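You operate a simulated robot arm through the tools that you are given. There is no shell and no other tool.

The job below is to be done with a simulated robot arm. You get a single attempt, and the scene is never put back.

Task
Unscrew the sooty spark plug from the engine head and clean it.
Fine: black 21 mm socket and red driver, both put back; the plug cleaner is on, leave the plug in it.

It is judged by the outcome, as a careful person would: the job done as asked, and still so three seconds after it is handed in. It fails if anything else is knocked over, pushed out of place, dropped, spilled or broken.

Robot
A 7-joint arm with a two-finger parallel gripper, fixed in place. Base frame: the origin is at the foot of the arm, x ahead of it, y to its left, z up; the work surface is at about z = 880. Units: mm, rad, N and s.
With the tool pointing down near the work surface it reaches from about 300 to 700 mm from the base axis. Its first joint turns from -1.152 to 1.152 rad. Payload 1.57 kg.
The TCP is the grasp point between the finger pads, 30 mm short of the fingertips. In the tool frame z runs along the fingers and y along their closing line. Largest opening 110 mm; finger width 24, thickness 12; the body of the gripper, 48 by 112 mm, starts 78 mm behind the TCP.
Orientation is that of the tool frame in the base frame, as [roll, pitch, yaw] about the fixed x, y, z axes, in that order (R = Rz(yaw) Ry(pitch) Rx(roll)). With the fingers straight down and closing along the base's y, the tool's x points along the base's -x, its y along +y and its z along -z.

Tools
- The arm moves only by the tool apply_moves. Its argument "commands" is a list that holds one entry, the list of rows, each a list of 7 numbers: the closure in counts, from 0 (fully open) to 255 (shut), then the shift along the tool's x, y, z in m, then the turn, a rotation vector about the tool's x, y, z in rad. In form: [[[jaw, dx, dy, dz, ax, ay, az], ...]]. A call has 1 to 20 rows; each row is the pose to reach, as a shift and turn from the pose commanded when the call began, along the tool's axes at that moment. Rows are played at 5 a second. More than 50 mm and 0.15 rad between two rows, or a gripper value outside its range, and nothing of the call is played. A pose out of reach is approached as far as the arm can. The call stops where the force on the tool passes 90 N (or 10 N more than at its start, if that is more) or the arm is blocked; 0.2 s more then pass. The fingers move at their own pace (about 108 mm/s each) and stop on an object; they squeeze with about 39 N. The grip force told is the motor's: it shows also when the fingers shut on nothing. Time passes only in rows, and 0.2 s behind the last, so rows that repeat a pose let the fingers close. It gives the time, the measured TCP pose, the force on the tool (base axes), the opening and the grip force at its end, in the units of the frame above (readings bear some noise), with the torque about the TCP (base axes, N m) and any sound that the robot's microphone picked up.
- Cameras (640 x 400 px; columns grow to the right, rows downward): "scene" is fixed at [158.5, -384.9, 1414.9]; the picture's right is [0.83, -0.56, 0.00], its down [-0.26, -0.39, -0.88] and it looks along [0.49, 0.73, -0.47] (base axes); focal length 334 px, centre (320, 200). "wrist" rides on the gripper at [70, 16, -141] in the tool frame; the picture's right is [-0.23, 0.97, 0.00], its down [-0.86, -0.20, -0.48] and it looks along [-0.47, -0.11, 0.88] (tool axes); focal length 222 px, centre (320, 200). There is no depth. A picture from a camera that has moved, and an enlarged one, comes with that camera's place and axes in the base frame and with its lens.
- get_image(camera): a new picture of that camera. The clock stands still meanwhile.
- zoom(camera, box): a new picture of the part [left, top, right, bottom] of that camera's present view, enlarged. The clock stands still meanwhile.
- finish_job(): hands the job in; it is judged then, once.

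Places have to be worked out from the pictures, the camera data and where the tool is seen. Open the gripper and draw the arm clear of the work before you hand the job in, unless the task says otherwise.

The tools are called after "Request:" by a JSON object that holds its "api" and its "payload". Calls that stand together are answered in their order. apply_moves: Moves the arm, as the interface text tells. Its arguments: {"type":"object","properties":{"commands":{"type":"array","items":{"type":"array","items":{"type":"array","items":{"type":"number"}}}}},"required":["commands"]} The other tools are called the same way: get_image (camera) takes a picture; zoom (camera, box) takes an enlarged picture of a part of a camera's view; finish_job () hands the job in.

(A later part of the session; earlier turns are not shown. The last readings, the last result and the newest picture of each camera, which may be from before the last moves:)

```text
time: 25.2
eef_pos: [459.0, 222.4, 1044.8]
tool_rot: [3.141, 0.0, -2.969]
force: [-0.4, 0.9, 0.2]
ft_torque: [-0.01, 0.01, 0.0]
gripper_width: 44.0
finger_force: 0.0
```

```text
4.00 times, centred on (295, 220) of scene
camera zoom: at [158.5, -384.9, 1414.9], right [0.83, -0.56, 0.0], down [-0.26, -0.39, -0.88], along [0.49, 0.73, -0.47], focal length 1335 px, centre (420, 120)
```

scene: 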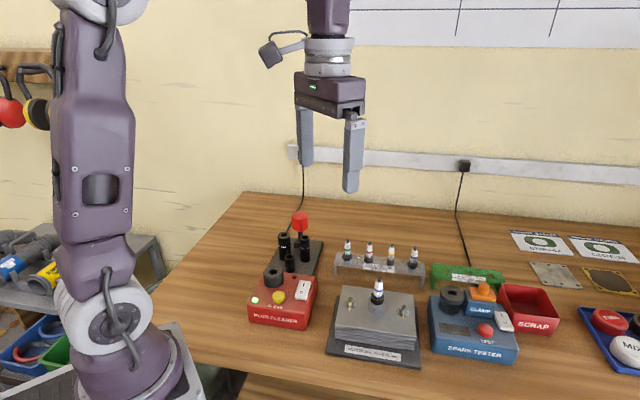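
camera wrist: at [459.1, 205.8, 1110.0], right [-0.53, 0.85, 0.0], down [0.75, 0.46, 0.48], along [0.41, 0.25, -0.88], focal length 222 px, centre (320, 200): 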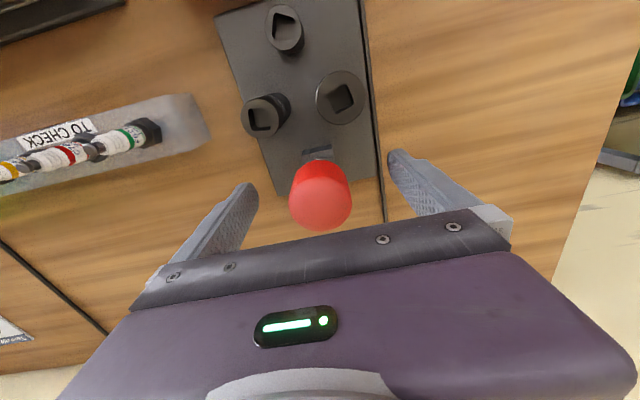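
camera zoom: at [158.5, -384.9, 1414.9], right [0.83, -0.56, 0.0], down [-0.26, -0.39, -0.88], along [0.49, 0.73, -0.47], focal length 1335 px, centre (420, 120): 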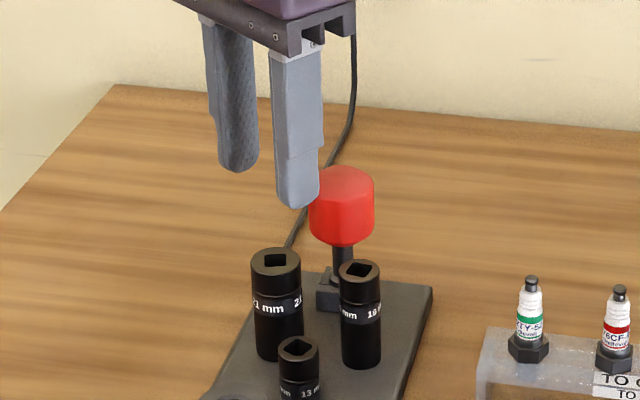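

Zoom on the socket to check the centring along the pads.

Request:
{"api": "zoom", "payload": {"camera": "wrist", "box": [300, 130, 340, 180]}}

```text
8.00 times, centred on (320, 155) of wrist
camera zoom: at [388.7, 225.8, 1186.9], right [0.06, 1.0, 0.0], down [0.88, -0.05, 0.48], along [0.48, -0.03, -0.88], focal length 1777 px, centre (320, 560)
```

zoom: 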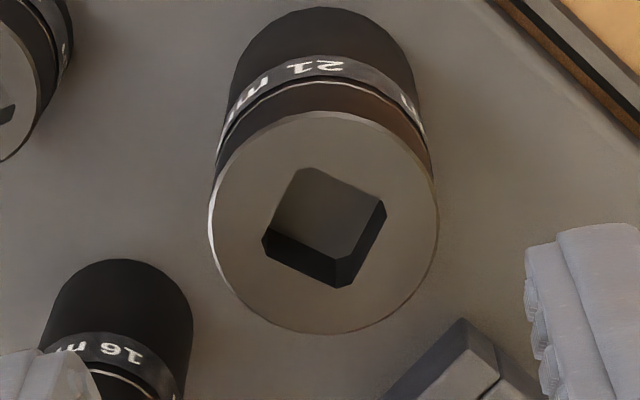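

The socket centre lies about 1 mm toward tool -x. I correct, lower so the pads take the socket about 18 mm below its top, and look before closing.

Request:
{"api": "apply_moves", "payload": {"commands": [[[153, -0.0012, 0, 0.03, 0, 0, 0], [153, -0.0012, 0, 0.055, 0, 0, 0], [153, -0.0012, 0, 0.075, 0, 0, 0], [153, -0.0012, 0, 0.09, 0, 0, 0], [153, -0.0012, 0, 0.102, 0, 0, 0], [153, -0.0012, 0, 0.102, 0, 0, 0]]]}}

Request:
{"api": "zoom", "payload": {"camera": "wrist", "box": [260, 120, 380, 240]}}

Request:
{"api": "zoom", "payload": {"camera": "scene", "box": [255, 190, 335, 280]}}

```text
time: 26.6
eef_pos: [461.1, 222.0, 943.0]
tool_rot: [3.141, 0.002, -2.967]
force: [-0.3, -0.1, 0.0]
ft_torque: [-0.01, -0.01, 0.03]
gripper_width: 43.9
finger_force: 0.1
```

```text
3.33 times, centred on (320, 180) of wrist
camera zoom: at [389.5, 225.7, 1084.8], right [0.05, 1.0, 0.0], down [0.88, -0.05, 0.48], along [0.48, -0.03, -0.88], focal length 740 px, centre (320, 267)
```

zoom: 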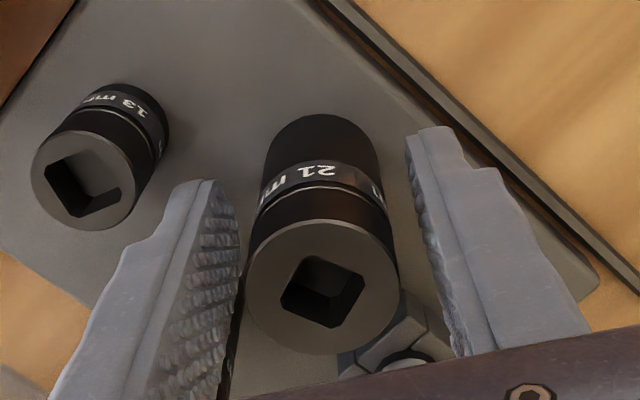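

```text
4.44 times, centred on (295, 235) of scene
camera zoom: at [158.5, -384.9, 1414.9], right [0.83, -0.56, 0.0], down [-0.26, -0.39, -0.88], along [0.49, 0.73, -0.47], focal length 1483 px, centre (431, 44)
```

zoom: 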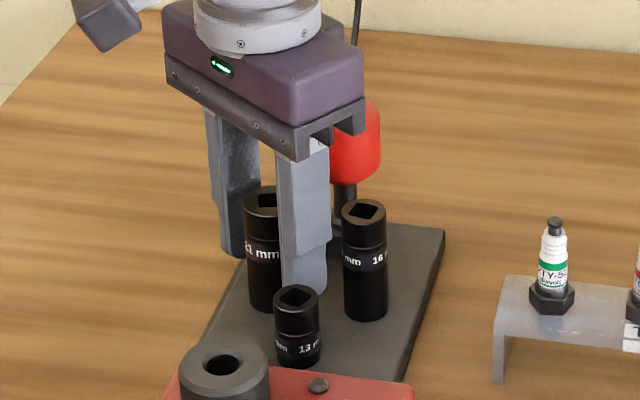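

Both pads flank the socket with clear gaps to its neighbours. Closing.

Request:
{"api": "apply_moves", "payload": {"commands": [[[200, 0, 0, 0, 0, 0, 0], [255, 0, 0, 0, 0, 0, 0], [255, 0, 0, 0, 0, 0, 0], [255, 0, 0, 0, 0, 0, 0]]]}}

Request:
{"api": "zoom", "payload": {"camera": "wrist", "box": [260, 120, 380, 240]}}

```text
time: 27.6
eef_pos: [461.3, 222.5, 943.4]
tool_rot: [-3.141, 0.0, -2.967]
force: [-0.4, -1.3, 0.6]
ft_torque: [-0.01, 0.03, -0.01]
gripper_width: 30.2
finger_force: 38.8
```

```text
3.33 times, centred on (320, 180) of wrist
camera zoom: at [389.5, 225.8, 1085.1], right [0.06, 1.0, 0.0], down [0.88, -0.05, 0.48], along [0.48, -0.03, -0.88], focal length 740 px, centre (320, 267)
```

zoom: 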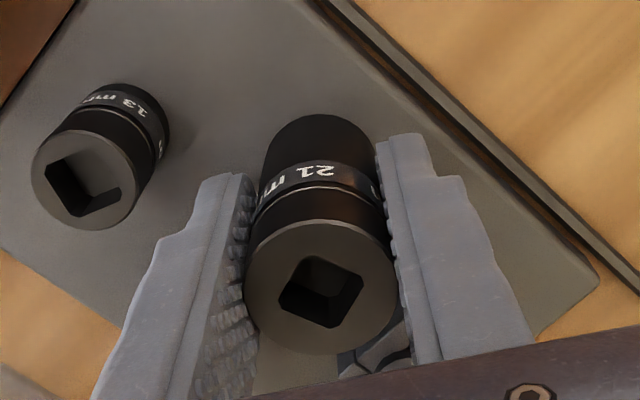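

Held at 30.2 mm. I lift straight up and look at the socket and the place it stood on.

Request:
{"api": "apply_moves", "payload": {"commands": [[[255, 0, 0, -0.008, 0, 0, 0], [255, 0, 0, -0.02, 0, 0, 0], [255, 0, 0, -0.045, 0, 0, 0], [255, 0, 0, -0.075, 0, 0, 0], [255, 0, 0, -0.11, 0, 0, 0], [255, 0, 0, -0.147, 0, 0, 0], [255, 0, 0, -0.147, 0, 0, 0]]]}}

Request:
{"api": "zoom", "payload": {"camera": "scene", "box": [250, 150, 340, 280]}}

Request:
{"api": "zoom", "payload": {"camera": "scene", "box": [265, 220, 315, 270]}}

Request:
{"api": "zoom", "payload": {"camera": "wrist", "box": [260, 80, 380, 220]}}

```text
time: 29.2
eef_pos: [459.0, 222.5, 1089.0]
tool_rot: [-3.141, 0.001, -2.967]
force: [-0.4, 0.9, -1.8]
ft_torque: [0.0, 0.03, 0.0]
gripper_width: 29.7
finger_force: 38.9
```

```text
3.08 times, centred on (295, 215) of scene
camera zoom: at [158.5, -384.9, 1414.9], right [0.83, -0.56, 0.0], down [-0.26, -0.39, -0.88], along [0.49, 0.73, -0.47], focal length 1027 px, centre (397, 154)
```

zoom: 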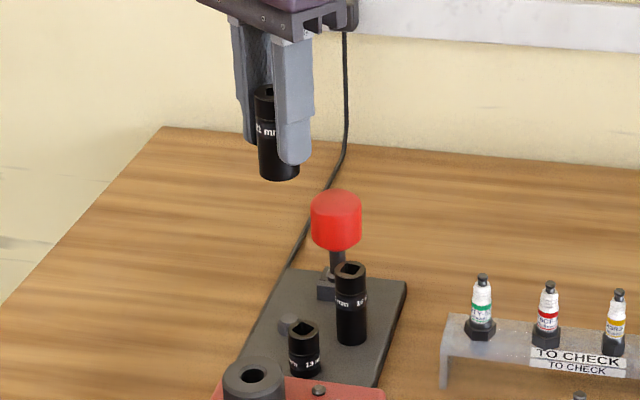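

```text
8.00 times, centred on (290, 245) of scene
camera zoom: at [158.5, -384.9, 1414.9], right [0.83, -0.56, 0.0], down [-0.26, -0.39, -0.88], along [0.49, 0.73, -0.47], focal length 2669 px, centre (560, -160)
```

zoom: 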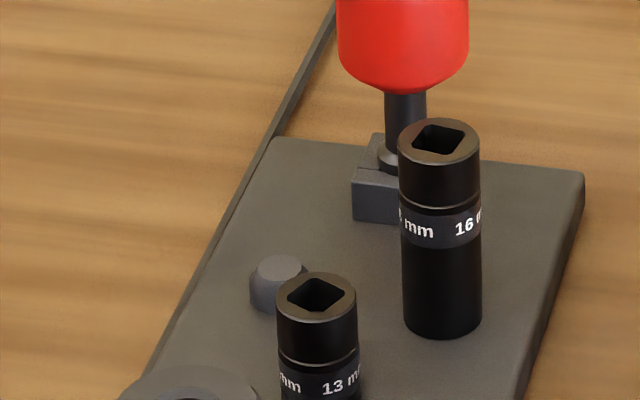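

```text
2.86 times, centred on (320, 150) of wrist
camera zoom: at [388.9, 225.5, 1231.5], right [0.06, 1.0, 0.0], down [0.88, -0.05, 0.48], along [0.48, -0.03, -0.88], focal length 635 px, centre (320, 343)
```

zoom: 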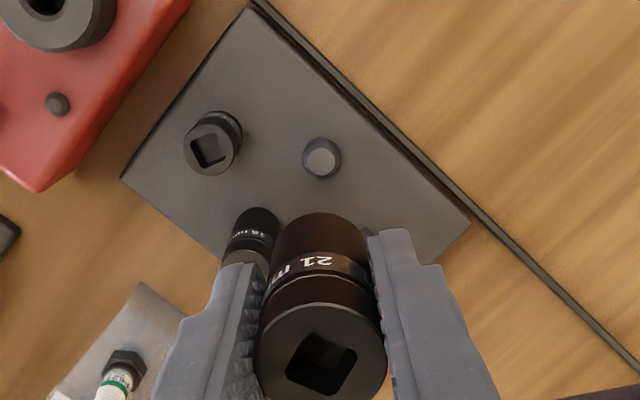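

The socket lifted off a short round peg (its home). I carry it at height over to the engine head, above the plug, to look at the hex and alignment.

Request:
{"api": "apply_moves", "payload": {"commands": [[[255, 0, 0, -0.02, 0, 0, 0], [255, 0, -0.03, -0.02, 0, 0, 0], [255, 0, -0.065, -0.02, 0, 0, 0], [255, 0, -0.1, -0.02, 0, 0, 0], [255, 0, -0.135, -0.02, 0, 0, 0], [255, 0, -0.17, -0.02, 0, 0, 0], [255, 0, -0.205, -0.02, 0, 0, 0], [255, 0, -0.24, -0.02, 0, 0, 0], [255, 0, -0.268, -0.02, 0, 0, 0], [255, 0.0004, -0.2825, -0.02, 0, 0, 0], [255, 0.0004, -0.2825, -0.02, 0, 0, 0]]]}}

Request:
{"api": "zoom", "payload": {"camera": "wrist", "box": [260, 80, 380, 220]}}

Request:
{"api": "zoom", "payload": {"camera": "scene", "box": [320, 180, 440, 330]}}

Request:
{"api": "zoom", "payload": {"camera": "wrist", "box": [295, 110, 345, 160]}}

```text
time: 31.6
eef_pos: [509.0, -57.1, 1108.4]
tool_rot: [-3.139, 0.0, -2.968]
force: [-0.6, -0.2, -2.2]
ft_torque: [0.01, 0.0, 0.03]
gripper_width: 30.1
finger_force: 39.0
```

```text
2.86 times, centred on (320, 150) of wrist
camera zoom: at [438.6, -52.9, 1250.5], right [0.06, 1.0, 0.0], down [0.88, -0.05, 0.48], along [0.48, -0.03, -0.88], focal length 635 px, centre (320, 343)
```

zoom: 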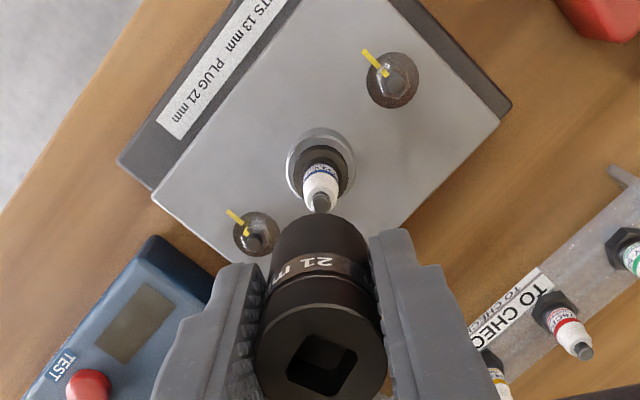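

```text
2.67 times, centred on (380, 255) of scene
camera zoom: at [158.5, -384.9, 1414.9], right [0.83, -0.56, 0.0], down [-0.26, -0.39, -0.88], along [0.49, 0.73, -0.47], focal length 890 px, centre (160, 53)
```

zoom: 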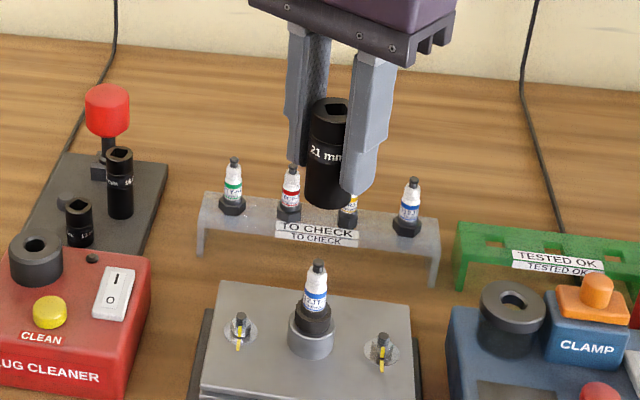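

```text
8.00 times, centred on (320, 135) of wrist
camera zoom: at [438.6, -52.9, 1250.5], right [0.06, 1.0, 0.0], down [0.88, -0.05, 0.48], along [0.48, -0.03, -0.88], focal length 1777 px, centre (320, 720)
```

zoom: 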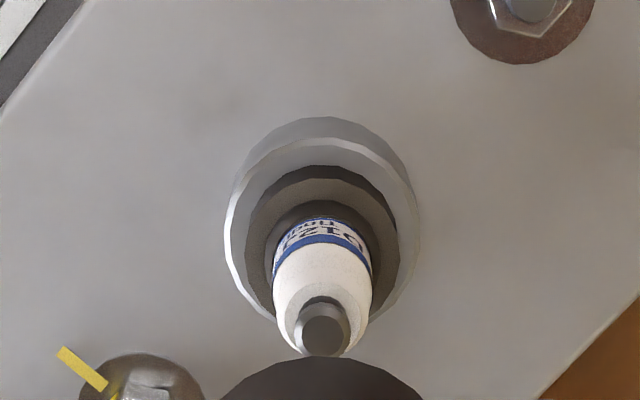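

The plug appears nearly on the tool axis. Zooming further to get the plug hex's orientation and centre.

Request:
{"api": "zoom", "payload": {"camera": "wrist", "box": [305, 120, 335, 150]}}

Request:
{"api": "zoom", "payload": {"camera": "scene", "box": [362, 272, 392, 322]}}

Request:
{"api": "zoom", "payload": {"camera": "scene", "box": [425, 200, 475, 260]}}

```text
13.33 times, centred on (320, 135) of wrist
camera zoom: at [438.6, -52.9, 1250.5], right [0.06, 1.0, 0.0], down [0.88, -0.05, 0.48], along [0.48, -0.03, -0.88], focal length 2962 px, centre (320, 1067)
```

zoom: 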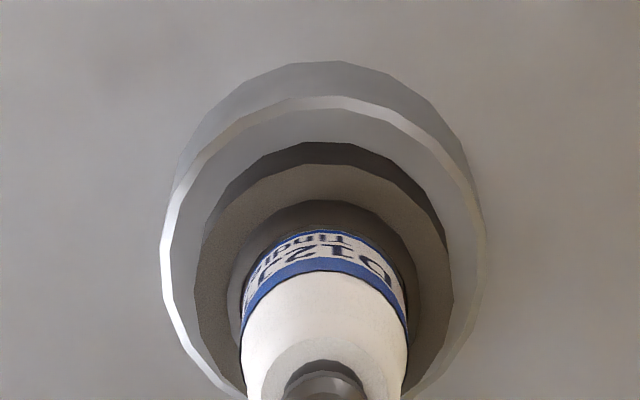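

```text
8.00 times, centred on (377, 297) of scene
camera zoom: at [158.5, -384.9, 1414.9], right [0.83, -0.56, 0.0], down [-0.26, -0.39, -0.88], along [0.49, 0.73, -0.47], focal length 2669 px, centre (-136, -576)
```

zoom: 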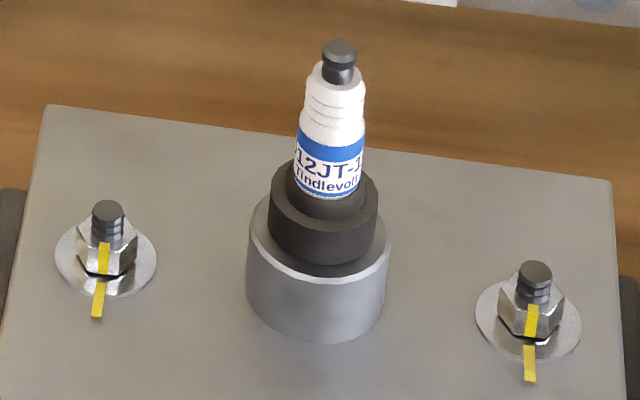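

```text
6.67 times, centred on (450, 230) of scene
camera zoom: at [158.5, -384.9, 1414.9], right [0.83, -0.56, 0.0], down [-0.26, -0.39, -0.88], along [0.49, 0.73, -0.47], focal length 2224 px, centre (-547, 0)
```

zoom: 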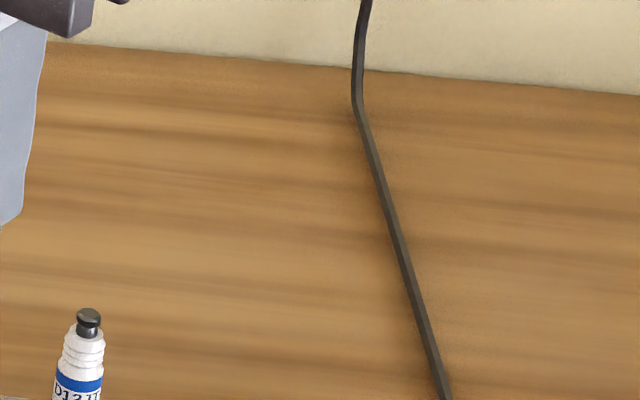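

The dark ring around the plug looks rounder than the rack plugs' hexes; I compare both at the highest zoom.

Request:
{"api": "zoom", "payload": {"camera": "scene", "box": [368, 286, 388, 306]}}

Request:
{"api": "zoom", "payload": {"camera": "scene", "box": [335, 236, 360, 266]}}

Request:
{"api": "zoom", "payload": {"camera": "wrist", "box": [440, 165, 500, 215]}}

```text
16.00 times, centred on (378, 296) of scene
camera zoom: at [158.5, -384.9, 1414.9], right [0.83, -0.56, 0.0], down [-0.26, -0.39, -0.88], along [0.49, 0.73, -0.47], focal length 5339 px, centre (-608, -1336)
```

zoom: 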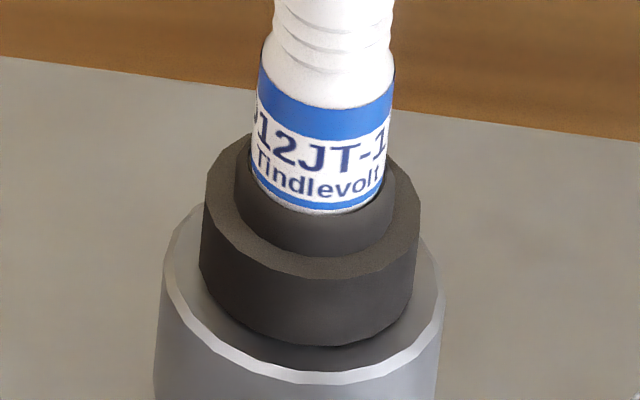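

```text
13.33 times, centred on (348, 251) of scene
camera zoom: at [158.5, -384.9, 1414.9], right [0.83, -0.56, 0.0], down [-0.26, -0.39, -0.88], along [0.49, 0.73, -0.47], focal length 4449 px, centre (-47, -480)
```

zoom: 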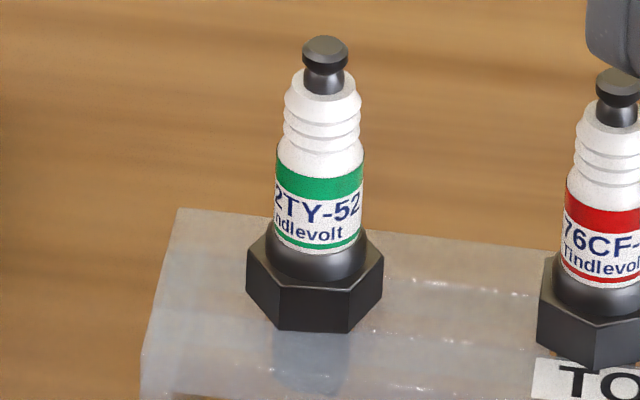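

```text
8.00 times, centred on (470, 190) of wrist
camera zoom: at [438.6, -52.9, 1250.5], right [0.06, 1.0, 0.0], down [0.88, -0.05, 0.48], along [0.48, -0.03, -0.88], focal length 1777 px, centre (-880, 280)
```

zoom: 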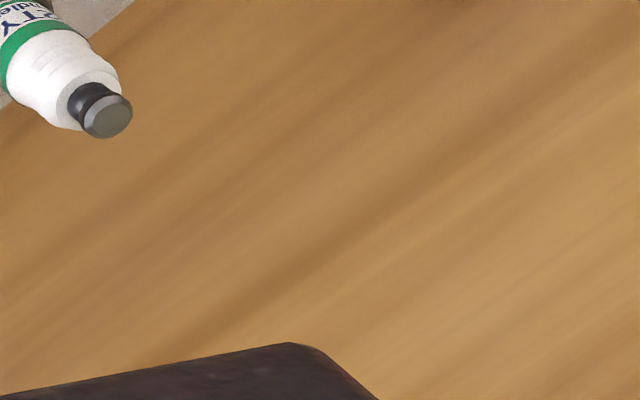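

The plug's hex is hidden under the soot layer, so its angle must be found by feel. Triangulation gives the plug axis at (510.2, -56.4), within half a millimetre of the tool axis, so I lower until the socket mouth is just above the terminal and check from the scene camera.

Request:
{"api": "apply_moves", "payload": {"commands": [[[255, 0.0004, 0, 0.02, 0, 0, 0], [255, 0.0004, 0, 0.04, 0, 0, 0], [255, 0.0004, 0, 0.052, 0, 0, 0], [255, 0.0004, 0, 0.052, 0, 0, 0]]]}}

Request:
{"api": "zoom", "payload": {"camera": "scene", "box": [350, 220, 410, 320]}}

Request:
{"api": "zoom", "payload": {"camera": "wrist", "box": [295, 105, 345, 155]}}

```text
time: 32.6
eef_pos: [509.8, -55.8, 1057.3]
tool_rot: [-3.141, -0.001, -2.967]
force: [-0.4, 0.0, -2.0]
ft_torque: [0.02, -0.02, 0.0]
gripper_width: 30.0
finger_force: 39.2
```

```text
4.00 times, centred on (380, 270) of scene
camera zoom: at [158.5, -384.9, 1414.9], right [0.83, -0.56, 0.0], down [-0.26, -0.39, -0.88], along [0.49, 0.73, -0.47], focal length 1335 px, centre (80, -80)
```

zoom: 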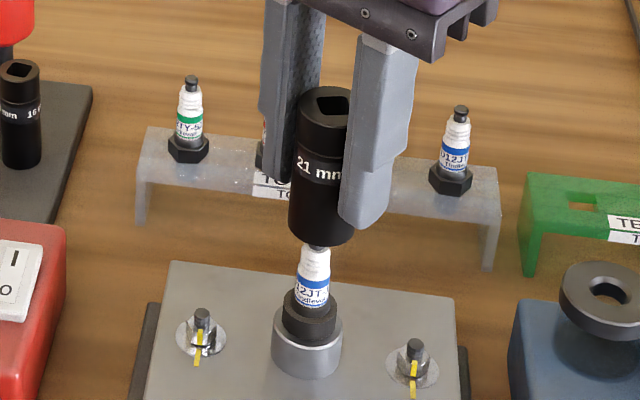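

```text
8.00 times, centred on (320, 130) of wrist
camera zoom: at [439.0, -52.4, 1199.0], right [0.06, 1.0, 0.0], down [0.88, -0.05, 0.48], along [0.48, -0.03, -0.88], focal length 1777 px, centre (320, 760)
```

zoom: 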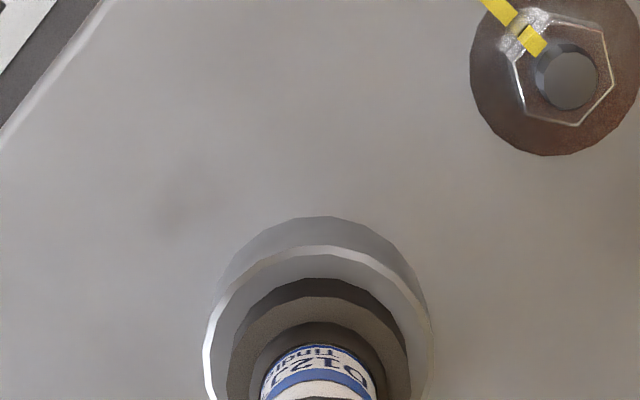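

Zooming on the mouth and plug in the scene view for a finer lateral check.

Request:
{"api": "zoom", "payload": {"camera": "scene", "box": [362, 260, 392, 320]}}

Request:
{"api": "zoom", "payload": {"camera": "scene", "box": [365, 235, 395, 285]}}

```text
6.67 times, centred on (377, 290) of scene
camera zoom: at [158.5, -384.9, 1414.9], right [0.83, -0.56, 0.0], down [-0.26, -0.39, -0.88], along [0.49, 0.73, -0.47], focal length 2224 px, centre (-60, -400)
```

zoom: 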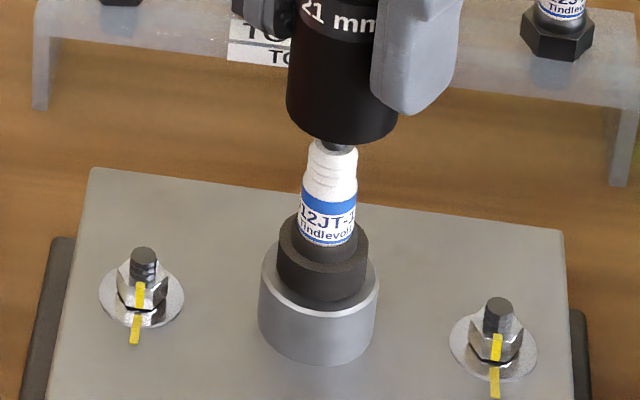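

```text
8.00 times, centred on (380, 260) of scene
camera zoom: at [158.5, -384.9, 1414.9], right [0.83, -0.56, 0.0], down [-0.26, -0.39, -0.88], along [0.49, 0.73, -0.47], focal length 2669 px, centre (-160, -280)
```

zoom: 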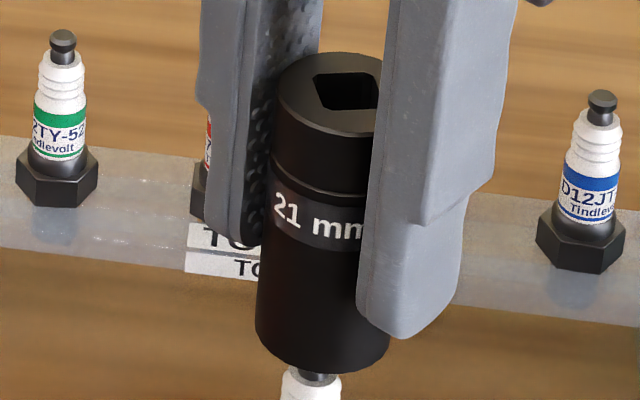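

The scene view suggests the socket sits about 1.2 mm to the right of the plug axis; one more tight zoom to confirm before correcting.

Request:
{"api": "zoom", "payload": {"camera": "scene", "box": [366, 268, 390, 298]}}

Request:
{"api": "zoom", "payload": {"camera": "wrist", "box": [290, 120, 350, 190]}}

```text
13.33 times, centred on (378, 283) of scene
camera zoom: at [158.5, -384.9, 1414.9], right [0.83, -0.56, 0.0], down [-0.26, -0.39, -0.88], along [0.49, 0.73, -0.47], focal length 4449 px, centre (-453, -907)
```

zoom: 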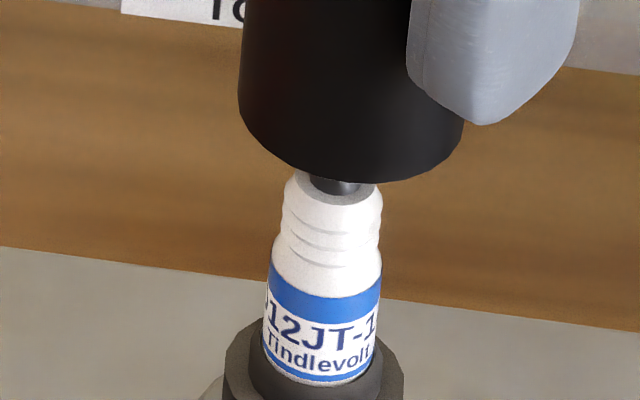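

```text
5.71 times, centred on (320, 155) of wrist
camera zoom: at [439.0, -52.4, 1199.0], right [0.06, 1.0, 0.0], down [0.88, -0.05, 0.48], along [0.48, -0.03, -0.88], focal length 1269 px, centre (320, 457)
```

zoom: 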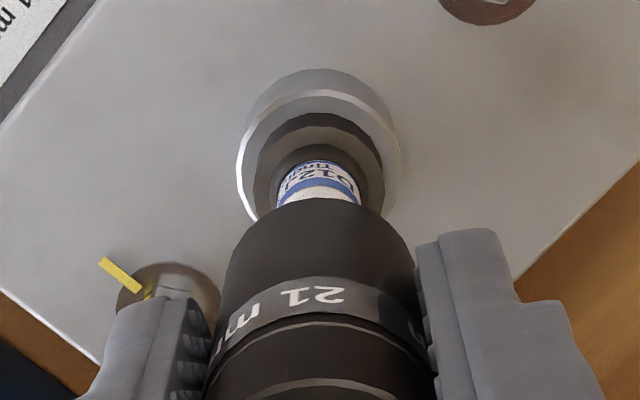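

Scene: socket 1.1 mm right of the plug axis; wrist: centred sideways. So I shift the socket about 1.25 mm toward the base and lower it around the ceramic to just above the hex.

Request:
{"api": "apply_moves", "payload": {"commands": [[[255, 0.0012, 0.0003, 0.002, 0, 0, 0], [255, 0.0012, 0.0003, 0.01, 0, 0, 0], [255, 0.0012, 0.0003, 0.02, 0, 0, 0], [255, 0.0012, 0.0003, 0.03, 0, 0, 0], [255, 0.0012, 0.0003, 0.04, 0, 0, 0], [255, 0.0012, 0.0003, 0.047, 0, 0, 0], [255, 0.0012, 0.0003, 0.047, 0, 0, 0]]]}}

Request:
{"api": "zoom", "payload": {"camera": "scene", "box": [355, 240, 405, 325]}}

```text
time: 34.2
eef_pos: [508.8, -55.0, 1010.5]
tool_rot: [-3.141, -0.001, -2.966]
force: [0.3, -0.1, -2.2]
ft_torque: [0.02, -0.03, 0.0]
gripper_width: 29.7
finger_force: 38.9
```

```text
4.71 times, centred on (380, 282) of scene
camera zoom: at [158.5, -384.9, 1414.9], right [0.83, -0.56, 0.0], down [-0.26, -0.39, -0.88], along [0.49, 0.73, -0.47], focal length 1570 px, centre (38, -188)
```

zoom: 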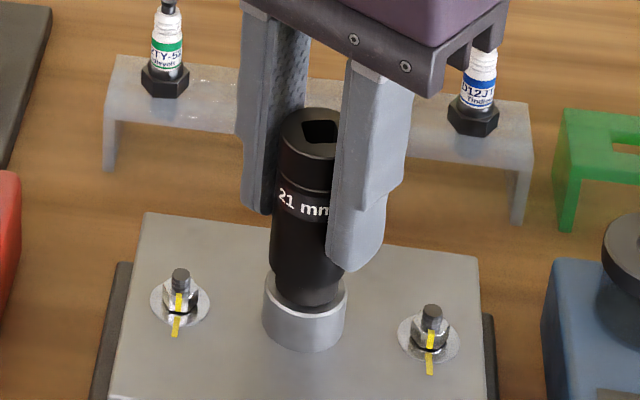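

Ceramic is inside without contact. Lowering in small steps to find the hex.

Request:
{"api": "apply_moves", "payload": {"commands": [[[255, 0, 0, 0.001, 0, 0, 0], [255, 0, 0, 0.002, 0, 0, 0], [255, 0, 0, 0.003, 0, 0, 0], [255, 0, 0, 0.004, 0, 0, 0], [255, 0, 0, 0.005, 0, 0, 0], [255, 0, 0, 0.006, 0, 0, 0], [255, 0, 0, 0.006, 0, 0, 0]]]}}

Request:
{"api": "zoom", "payload": {"camera": "scene", "box": [362, 275, 392, 325]}}

```text
time: 35.8
eef_pos: [509.0, -56.8, 1004.6]
tool_rot: [-3.141, 0.0, -2.966]
force: [0.9, 0.0, -1.6]
ft_torque: [0.02, -0.01, -0.02]
gripper_width: 30.0
finger_force: 39.2
```

```text
8.00 times, centred on (377, 300) of scene
camera zoom: at [158.5, -384.9, 1414.9], right [0.83, -0.56, 0.0], down [-0.26, -0.39, -0.88], along [0.49, 0.73, -0.47], focal length 2669 px, centre (-136, -600)
```

zoom: 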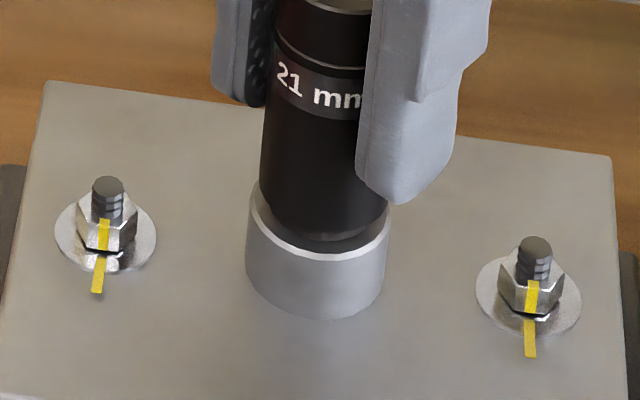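

Still free, and the mouth is already over the hex. Continuing down in 1 mm steps.

Request:
{"api": "apply_moves", "payload": {"commands": [[[255, 0, 0, 0.001, 0, 0, 0], [255, 0, 0, 0.002, 0, 0, 0], [255, 0, 0, 0.003, 0, 0, 0], [255, 0, 0, 0.004, 0, 0, 0], [255, 0, 0, 0.004, 0, 0, 0]]]}}

Request:
{"api": "zoom", "payload": {"camera": "scene", "box": [362, 275, 392, 325]}}

```text
time: 37.0
eef_pos: [508.4, -56.9, 1001.7]
tool_rot: [-3.14, 0.004, -2.968]
force: [2.3, 1.8, 30.2]
ft_torque: [0.0, 0.01, 0.0]
gripper_width: 30.1
finger_force: 38.6
```

```text
8.00 times, centred on (377, 300) of scene
camera zoom: at [158.0, -384.8, 1415.0], right [0.83, -0.56, 0.0], down [-0.26, -0.39, -0.88], along [0.49, 0.73, -0.47], focal length 2669 px, centre (-136, -600)
```

zoom: 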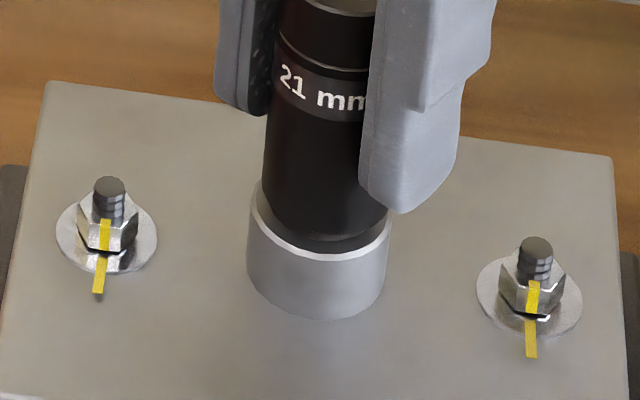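

Contact on top of the hex at about TCP z = 1003 (30 N now). I ease the push to about 10 N and turn counter-clockwise in small steps to find the hex alignment.

Request:
{"api": "apply_moves", "payload": {"commands": [[[255, 0, 0, -0.0012, 0, 0, 0], [255, 0, 0, -0.0012, 0, 0, -0.03], [255, 0, 0, -0.0012, 0, 0, -0.06], [255, 0, 0, -0.0012, 0, 0, -0.09], [255, 0, 0, -0.0012, 0, 0, -0.12], [255, 0, 0, -0.0012, 0, 0, -0.12]]]}}

```text
time: 38.4
eef_pos: [507.0, -55.7, 1003.3]
tool_rot: [3.14, -0.002, -2.846]
force: [0.3, -0.9, -0.2]
ft_torque: [-0.08, -0.01, -0.02]
gripper_width: 30.1
finger_force: 39.2
```

Force has nearly vanished. I press down gently to see whether it now goes on.

Request:
{"api": "apply_moves", "payload": {"commands": [[[255, 0, 0, 0.0008, 0, 0, 0], [255, 0, 0, 0.0016, 0, 0, 0], [255, 0, 0, 0.0016, 0, 0, 0]]]}}

```text
time: 39.2
eef_pos: [508.4, -56.8, 1001.6]
tool_rot: [-3.141, 0.002, -2.848]
force: [-7.0, 0.9, 24.8]
ft_torque: [-0.01, -0.08, -0.01]
gripper_width: 29.8
finger_force: 39.0
```

Still on top of the hex. I keep a light push and continue turning in steps.

Request:
{"api": "apply_moves", "payload": {"commands": [[[255, 0, 0, -0.0008, 0, 0, 0], [255, 0, 0, -0.0008, 0, 0, -0.03], [255, 0, 0, -0.0008, 0, 0, -0.06], [255, 0, 0, -0.0008, 0, 0, -0.09], [255, 0, 0, -0.0008, 0, 0, -0.12], [255, 0, 0, -0.0008, 0, 0, -0.12]]]}}

```text
time: 40.6
eef_pos: [508.2, -56.3, 1000.6]
tool_rot: [-3.141, 0.002, -2.726]
force: [2.6, -0.7, 30.3]
ft_torque: [0.0, 0.01, -0.01]
gripper_width: 30.2
finger_force: 38.9
```

Force rose to 30 N, suggesting the corners are riding up; I continue the search with a look at the picture.

Request:
{"api": "apply_moves", "payload": {"commands": [[[255, 0, 0, 0, 0, 0, -0.03], [255, 0, 0, 0, 0, 0, -0.06], [255, 0, 0, 0, 0, 0, -0.09], [255, 0, 0, 0, 0, 0, -0.12], [255, 0, 0, 0, 0, 0, -0.12]]]}}

Request:
{"api": "zoom", "payload": {"camera": "scene", "box": [362, 275, 392, 325]}}

```text
time: 41.8
eef_pos: [507.5, -56.4, 1001.4]
tool_rot: [3.141, -0.001, -2.607]
force: [1.0, -1.4, 11.2]
ft_torque: [-0.02, 0.01, 0.02]
gripper_width: 29.8
finger_force: 39.0
```

```text
8.00 times, centred on (377, 300) of scene
camera zoom: at [158.3, -384.9, 1414.9], right [0.83, -0.56, 0.0], down [-0.26, -0.39, -0.88], along [0.49, 0.73, -0.47], focal length 2669 px, centre (-136, -600)
```

zoom: 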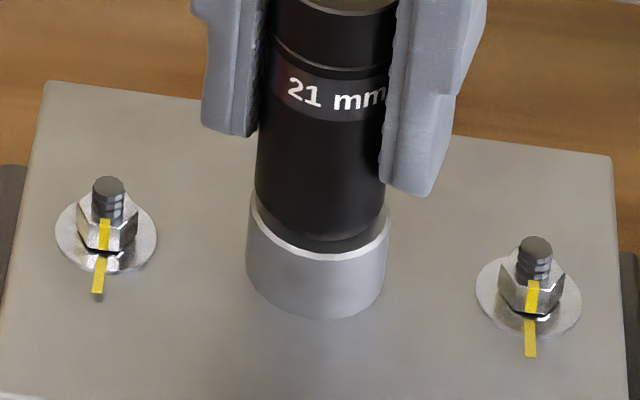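

Force fell to 11 N; the socket looks concentric with the boss. Continuing the search a little further.

Request:
{"api": "apply_moves", "payload": {"commands": [[[255, 0, 0, 0, 0, 0, -0.03], [255, 0, 0, 0.0003, 0, 0, -0.06], [255, 0, 0, 0.0006, 0, 0, -0.09], [255, 0, 0, 0.0006, 0, 0, -0.12], [255, 0, 0, 0.0006, 0, 0, -0.12]]]}}

```text
time: 43.0
eef_pos: [508.5, -56.0, 1001.0]
tool_rot: [-3.14, -0.001, -2.489]
force: [1.1, 0.4, 5.5]
ft_torque: [-0.03, 0.04, 0.01]
gripper_width: 30.0
finger_force: 39.2
```

Force is dropping even though I pressed further. I push down another 1.5 mm to test engagement.

Request:
{"api": "apply_moves", "payload": {"commands": [[[255, 0, 0, 0.0008, 0, 0, 0], [255, 0, 0, 0.0016, 0, 0, 0], [255, 0, 0, 0.0016, 0, 0, 0]]]}}

```text
time: 43.8
eef_pos: [509.7, -57.1, 999.8]
tool_rot: [-3.139, 0.002, -2.485]
force: [-1.6, 0.8, 29.9]
ft_torque: [-0.01, -0.01, 0.01]
gripper_width: 29.9
finger_force: 39.1
```

Still on top. Easing to a light push and turning further to cover the rest of the 60° period.

Request:
{"api": "apply_moves", "payload": {"commands": [[[255, 0, 0, -0.001, 0, 0, 0], [255, 0, 0, -0.001, 0, 0, -0.03], [255, 0, 0, -0.001, 0, 0, -0.06], [255, 0, 0, -0.001, 0, 0, -0.09], [255, 0, 0, -0.001, 0, 0, -0.12], [255, 0, 0, -0.001, 0, 0, -0.15], [255, 0, 0, -0.001, 0, 0, -0.15]]]}}

Request:
{"api": "zoom", "payload": {"camera": "scene", "box": [362, 275, 392, 325]}}

```text
time: 45.4
eef_pos: [507.2, -56.2, 999.9]
tool_rot: [-3.14, -0.001, -2.339]
force: [1.2, -0.4, 16.9]
ft_torque: [-0.02, -0.01, 0.02]
gripper_width: 30.0
finger_force: 39.5
```

```text
8.00 times, centred on (377, 300) of scene
camera zoom: at [158.2, -384.9, 1414.9], right [0.83, -0.56, 0.0], down [-0.26, -0.39, -0.88], along [0.49, 0.73, -0.47], focal length 2669 px, centre (-136, -600)
```

zoom: 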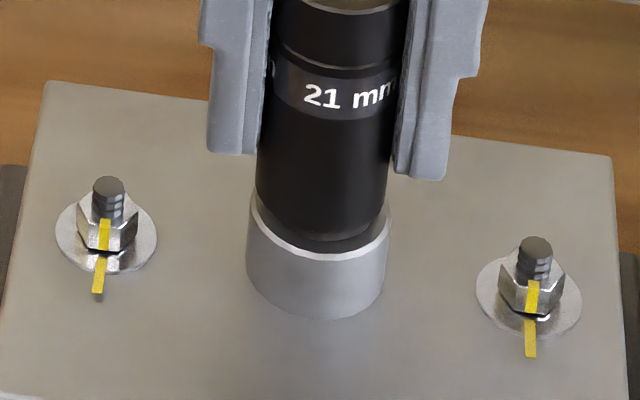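

Comparing pictures, the socket mouth already sits near the bottom of the sooty ring, so it may in fact be fully down over the hex. I raise it to see whether the plug's label has turned with it.

Request:
{"api": "apply_moves", "payload": {"commands": [[[255, 0, 0, -0.003, 0, 0, 0], [255, 0, 0, -0.013, 0, 0, 0], [255, 0, 0, -0.028, 0, 0, 0], [255, 0, 0, -0.045, 0, 0, 0], [255, 0, 0, -0.058, 0, 0, 0], [255, 0, 0, -0.058, 0, 0, 0]]]}}

Request:
{"api": "zoom", "payload": {"camera": "scene", "box": [357, 255, 397, 320]}}

Request:
{"api": "zoom", "payload": {"camera": "scene", "box": [368, 286, 388, 306]}}

```text
time: 46.8
eef_pos: [508.5, -56.8, 1057.2]
tool_rot: [3.141, 0.0, -2.337]
force: [0.2, -0.6, -2.8]
ft_torque: [-0.01, -0.02, 0.04]
gripper_width: 30.2
finger_force: 38.9
```

```text
6.15 times, centred on (377, 288) of scene
camera zoom: at [158.5, -384.9, 1414.9], right [0.83, -0.56, 0.0], down [-0.26, -0.39, -0.88], along [0.49, 0.73, -0.47], focal length 2053 px, centre (-31, -338)
```

zoom: 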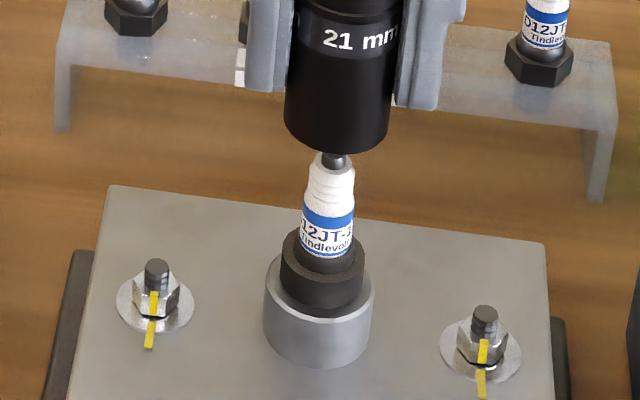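

```text
16.00 times, centred on (378, 296) of scene
camera zoom: at [158.5, -384.9, 1414.9], right [0.83, -0.56, 0.0], down [-0.26, -0.39, -0.88], along [0.49, 0.73, -0.47], focal length 5339 px, centre (-608, -1336)
```

zoom: 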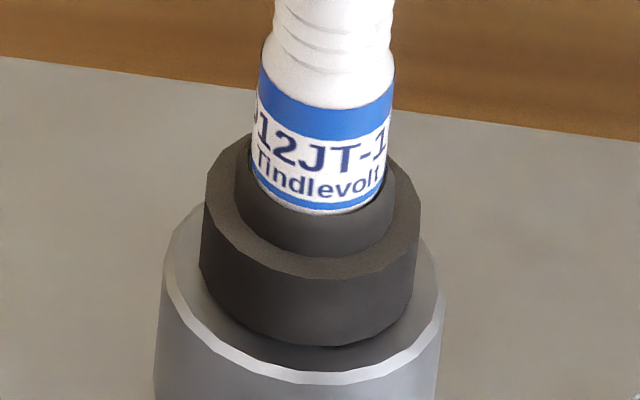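

The label has not turned, so the socket rotated freely around the plug. I lower it again to a light touch and look very closely at how deep the mouth sits.

Request:
{"api": "apply_moves", "payload": {"commands": [[[255, 0, 0, 0.015, 0, 0, 0], [255, 0, 0, 0.03, 0, 0, 0], [255, 0, 0, 0.045, 0, 0, 0], [255, 0, 0, 0.053, 0, 0, 0], [255, 0, 0, 0.056, 0, 0, 0], [255, 0, 0, 0.057, 0, 0, 0], [255, 0, 0, 0.057, 0, 0, 0]]]}}

Request:
{"api": "zoom", "payload": {"camera": "scene", "box": [367, 286, 387, 311]}}

Request:
{"api": "zoom", "payload": {"camera": "scene", "box": [362, 275, 392, 325]}}

```text
time: 48.4
eef_pos: [508.7, -57.0, 1001.4]
tool_rot: [3.142, -0.001, -2.337]
force: [0.3, 0.3, -1.1]
ft_torque: [-0.03, -0.03, -0.04]
gripper_width: 29.7
finger_force: 39.2
```

```text
16.00 times, centred on (377, 298) of scene
camera zoom: at [158.5, -384.9, 1414.9], right [0.83, -0.56, 0.0], down [-0.26, -0.39, -0.88], along [0.49, 0.73, -0.47], focal length 5339 px, centre (-592, -1376)
```

zoom: 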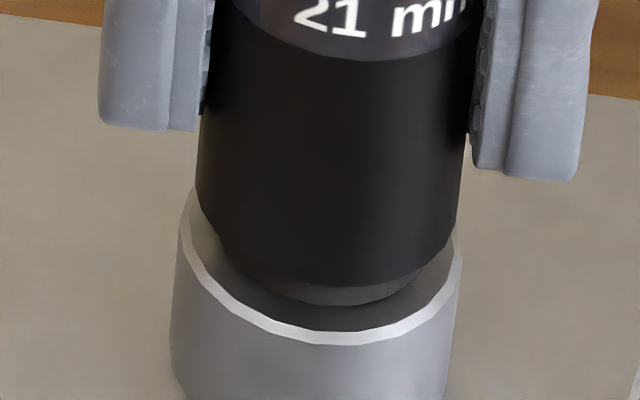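

```text
8.00 times, centred on (377, 300) of scene
camera zoom: at [158.5, -384.9, 1414.9], right [0.83, -0.56, 0.0], down [-0.26, -0.39, -0.88], along [0.49, 0.73, -0.47], focal length 2669 px, centre (-136, -600)
```

zoom: 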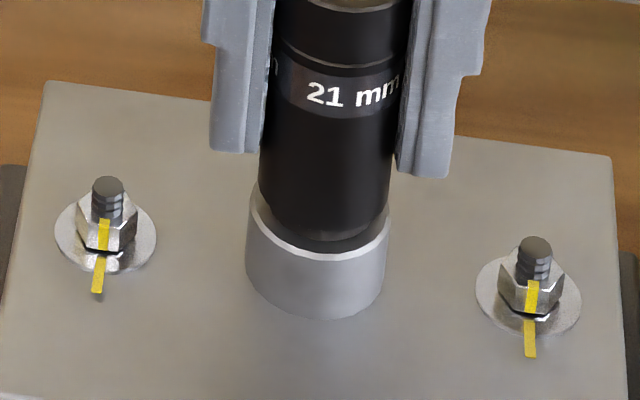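

Now it is clear: the mouth is about 5–6 mm over the ring with roughly 4 mm left to go, so it rests on the hex. I continue turning with a light push to find the flats.

Request:
{"api": "apply_moves", "payload": {"commands": [[[255, 0, 0, 0.0008, 0, 0, 0], [255, 0, 0, 0.0008, 0, 0, -0.04], [255, 0, 0, 0.0008, 0, 0, -0.08], [255, 0, 0, 0.0008, 0, 0, -0.12], [255, 0, 0, 0.0008, 0, 0, -0.12]]]}}

Request:
{"api": "apply_moves", "payload": {"commands": [[[255, 0, 0, 0.0003, 0, 0, -0.04], [255, 0, 0, 0.0003, 0, 0, -0.08], [255, 0, 0, 0.0003, 0, 0, -0.12], [255, 0, 0, 0.0003, 0, 0, -0.12]]]}}

```text
time: 49.6
eef_pos: [509.4, -55.8, 1000.6]
tool_rot: [3.141, 0.0, -2.216]
force: [0.6, -0.4, 0.2]
ft_torque: [0.0, 0.01, -0.01]
gripper_width: 29.8
finger_force: 38.9
```

```text
time: 50.6
eef_pos: [508.9, -56.4, 1000.3]
tool_rot: [3.14, 0.001, -2.096]
force: [1.0, -1.3, 0.3]
ft_torque: [0.01, -0.01, 0.0]
gripper_width: 30.1
finger_force: 38.5
```

Very little force. Pressing 1.5 mm lower to see whether it drops in here.

Request:
{"api": "apply_moves", "payload": {"commands": [[[255, 0, 0, 0.0008, 0, 0, 0], [255, 0, 0, 0.0016, 0, 0, 0], [255, 0, 0, 0.0016, 0, 0, 0]]]}}

Request:
{"api": "zoom", "payload": {"camera": "scene", "box": [367, 286, 387, 311]}}

```text
time: 51.4
eef_pos: [509.5, -57.1, 999.7]
tool_rot: [-3.138, 0.002, -2.097]
force: [-1.9, -0.4, 30.1]
ft_torque: [0.0, 0.03, 0.04]
gripper_width: 29.9
finger_force: 38.8
```

```text
16.00 times, centred on (377, 298) of scene
camera zoom: at [157.9, -384.8, 1415.0], right [0.83, -0.56, 0.0], down [-0.26, -0.39, -0.88], along [0.49, 0.73, -0.47], focal length 5339 px, centre (-592, -1376)
```

zoom: 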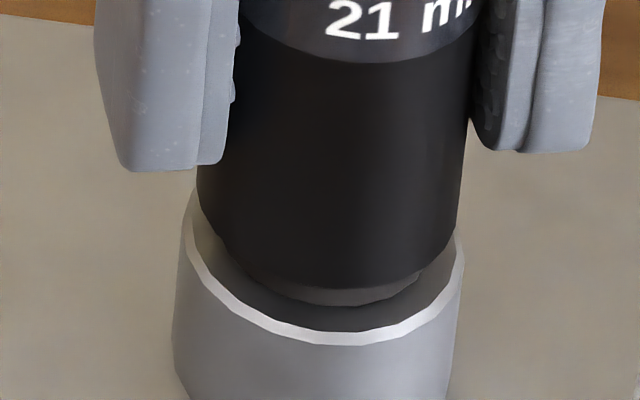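

The grip itself slips at about 30 N, and my earlier turning pushed too lightly to tell. I back off, turn back 60° clear of the hex, and then sweep counter-clockwise with a steady push of about 15–20 N.

Request:
{"api": "apply_moves", "payload": {"commands": [[[255, 0, 0, -0.006, 0, 0, 0], [255, 0, 0, -0.006, 0, 0, 0.13], [255, 0, 0, -0.006, 0, 0, 0.26], [255, 0, 0, -0.006, 0, 0, 0.39], [255, 0, 0, -0.006, 0, 0, 0.52], [255, 0, 0, -0.006, 0, 0, 0.65], [255, 0, 0, -0.006, 0, 0, 0.78], [255, 0, 0, -0.006, 0, 0, 0.9], [255, 0, 0, -0.003, 0, 0, 0.9], [255, 0, 0, -0.001, 0, 0, 0.9], [255, 0, 0, -0.0008, 0, 0, 0.9]]]}}

```text
time: 53.8
eef_pos: [508.5, -56.9, 999.4]
tool_rot: [3.141, 0.0, -2.996]
force: [-1.2, 1.3, 5.2]
ft_torque: [-0.02, -0.04, -0.01]
gripper_width: 29.7
finger_force: 39.3
```

Now sweeping counter-clockwise with roughly 15 N.

Request:
{"api": "apply_moves", "payload": {"commands": [[[255, 0, 0, 0.0008, 0, 0, 0], [255, 0, 0, 0.0008, 0, 0, -0.05], [255, 0, 0, 0.0008, 0, 0, -0.1], [255, 0, 0, 0.0008, 0, 0, -0.15], [255, 0, 0, 0.0008, 0, 0, -0.2]]]}}

Request:
{"api": "apply_moves", "payload": {"commands": [[[255, 0, 0, 0, 0, 0, -0.05], [255, 0, 0, 0, 0, 0, -0.1], [255, 0, 0, 0, 0, 0, -0.15], [255, 0, 0, 0, 0, 0, -0.2]]]}}

Request:
{"api": "apply_moves", "payload": {"commands": [[[255, 0, 0, 0, 0, 0, -0.05], [255, 0, 0, 0, 0, 0, -0.1], [255, 0, 0, 0, 0, 0, -0.15], [255, 0, 0, 0, 0, 0, -0.2]]]}}

```text
time: 55.0
eef_pos: [509.1, -56.1, 999.9]
tool_rot: [-3.14, 0.002, -2.795]
force: [-0.9, -2.5, 27.9]
ft_torque: [0.04, 0.0, -0.01]
gripper_width: 30.0
finger_force: 39.5
```

```text
time: 56.0
eef_pos: [509.6, -55.9, 997.6]
tool_rot: [3.141, 0.002, -2.594]
force: [1.7, 2.7, 28.4]
ft_torque: [0.0, -0.01, -0.03]
gripper_width: 29.8
finger_force: 38.8
```

```text
time: 57.0
eef_pos: [507.8, -56.4, 998.2]
tool_rot: [-3.141, 0.001, -2.396]
force: [0.3, 2.4, 21.5]
ft_torque: [0.01, 0.03, -0.02]
gripper_width: 29.8
finger_force: 39.2
```

Steady 20–28 N, no drop yet; continuing over the rest of the 60°.

Request:
{"api": "apply_moves", "payload": {"commands": [[[255, 0, 0, 0, 0, 0, -0.05], [255, 0, 0, 0, 0, 0, -0.1], [255, 0, 0, 0, 0, 0, -0.15], [255, 0, 0, 0, 0, 0, -0.2]]]}}

Request:
{"api": "apply_moves", "payload": {"commands": [[[255, 0, 0, 0, 0, 0, -0.05], [255, 0, 0, 0, 0, 0, -0.1], [255, 0, 0, 0, 0, 0, -0.15], [255, 0, 0, 0, 0, 0, -0.2], [255, 0, 0, 0, 0, 0, -0.25], [255, 0, 0, 0, 0, 0, -0.3]]]}}

Request:
{"api": "zoom", "payload": {"camera": "scene", "box": [367, 286, 387, 311]}}

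Request:
{"api": "zoom", "payload": {"camera": "scene", "box": [350, 230, 410, 320]}}

```text
time: 58.0
eef_pos: [508.7, -56.2, 998.5]
tool_rot: [3.142, 0.001, -2.194]
force: [1.5, -0.3, 11.5]
ft_torque: [-0.06, -0.05, 0.01]
gripper_width: 29.9
finger_force: 38.6
```

```text
time: 59.4
eef_pos: [508.0, -56.7, 999.4]
tool_rot: [-3.14, 0.0, -1.895]
force: [0.2, 0.1, 0.4]
ft_torque: [0.01, -0.01, -0.01]
gripper_width: 30.0
finger_force: 39.0
```

```text
16.00 times, centred on (377, 298) of scene
camera zoom: at [158.5, -384.9, 1414.9], right [0.83, -0.56, 0.0], down [-0.26, -0.39, -0.88], along [0.49, 0.73, -0.47], focal length 5339 px, centre (-592, -1376)
```

zoom: 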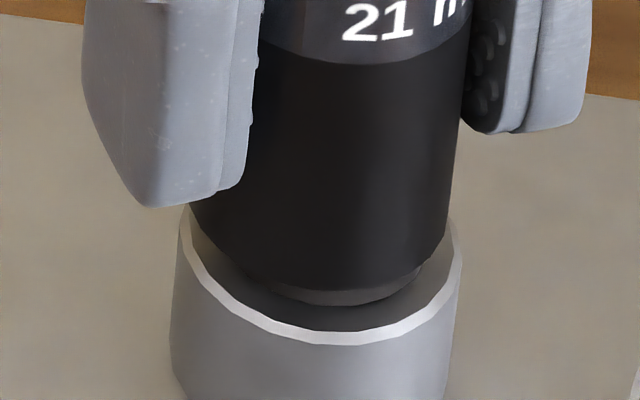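

```text
4.44 times, centred on (380, 275) of scene
camera zoom: at [158.5, -384.9, 1414.9], right [0.83, -0.56, 0.0], down [-0.26, -0.39, -0.88], along [0.49, 0.73, -0.47], focal length 1483 px, centre (53, -133)
```

zoom: 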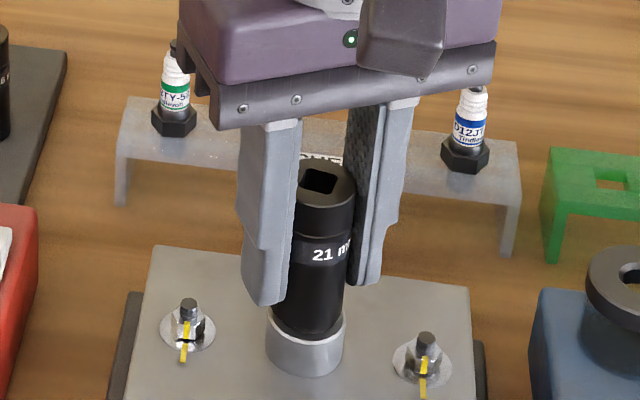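

No drop and no torque anywhere in a full 60°, and the plug label had not moved: the socket simply sits as deep as it goes by hand, about 6 mm over the hex, concentric. I release it there gently and back off upward to see how it stands.

Request:
{"api": "apply_moves", "payload": {"commands": [[[255, 0, 0, 0.0005, 0, 0, 0], [200, 0, 0, 0.0005, 0, 0, 0], [150, 0, 0, 0.0005, 0, 0, 0], [110, 0, 0, 0.0005, 0, 0, 0], [110, 0, 0, 0.0005, 0, 0, 0]]]}}

Request:
{"api": "zoom", "payload": {"camera": "scene", "box": [350, 230, 410, 320]}}

Request:
{"api": "zoom", "payload": {"camera": "scene", "box": [367, 286, 387, 311]}}

```text
time: 60.6
eef_pos: [508.7, -55.2, 998.6]
tool_rot: [-3.141, 0.0, -1.896]
force: [0.8, 0.8, 0.0]
ft_torque: [-0.03, 0.02, 0.01]
gripper_width: 62.8
finger_force: 0.0
```

```text
4.44 times, centred on (380, 275) of scene
camera zoom: at [158.5, -384.9, 1414.9], right [0.83, -0.56, 0.0], down [-0.26, -0.39, -0.88], along [0.49, 0.73, -0.47], focal length 1483 px, centre (53, -133)
```

zoom: 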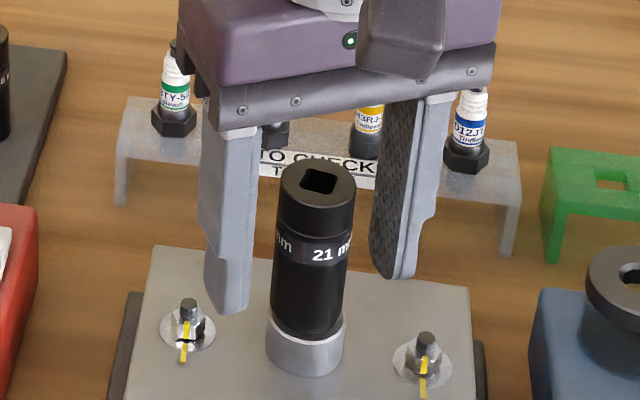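

```text
16.00 times, centred on (377, 298) of scene
camera zoom: at [158.5, -384.9, 1414.9], right [0.83, -0.56, 0.0], down [-0.26, -0.39, -0.88], along [0.49, 0.73, -0.47], focal length 5339 px, centre (-592, -1376)
```

zoom: 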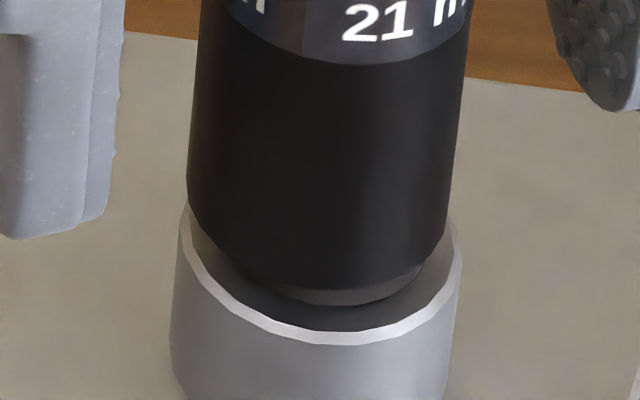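

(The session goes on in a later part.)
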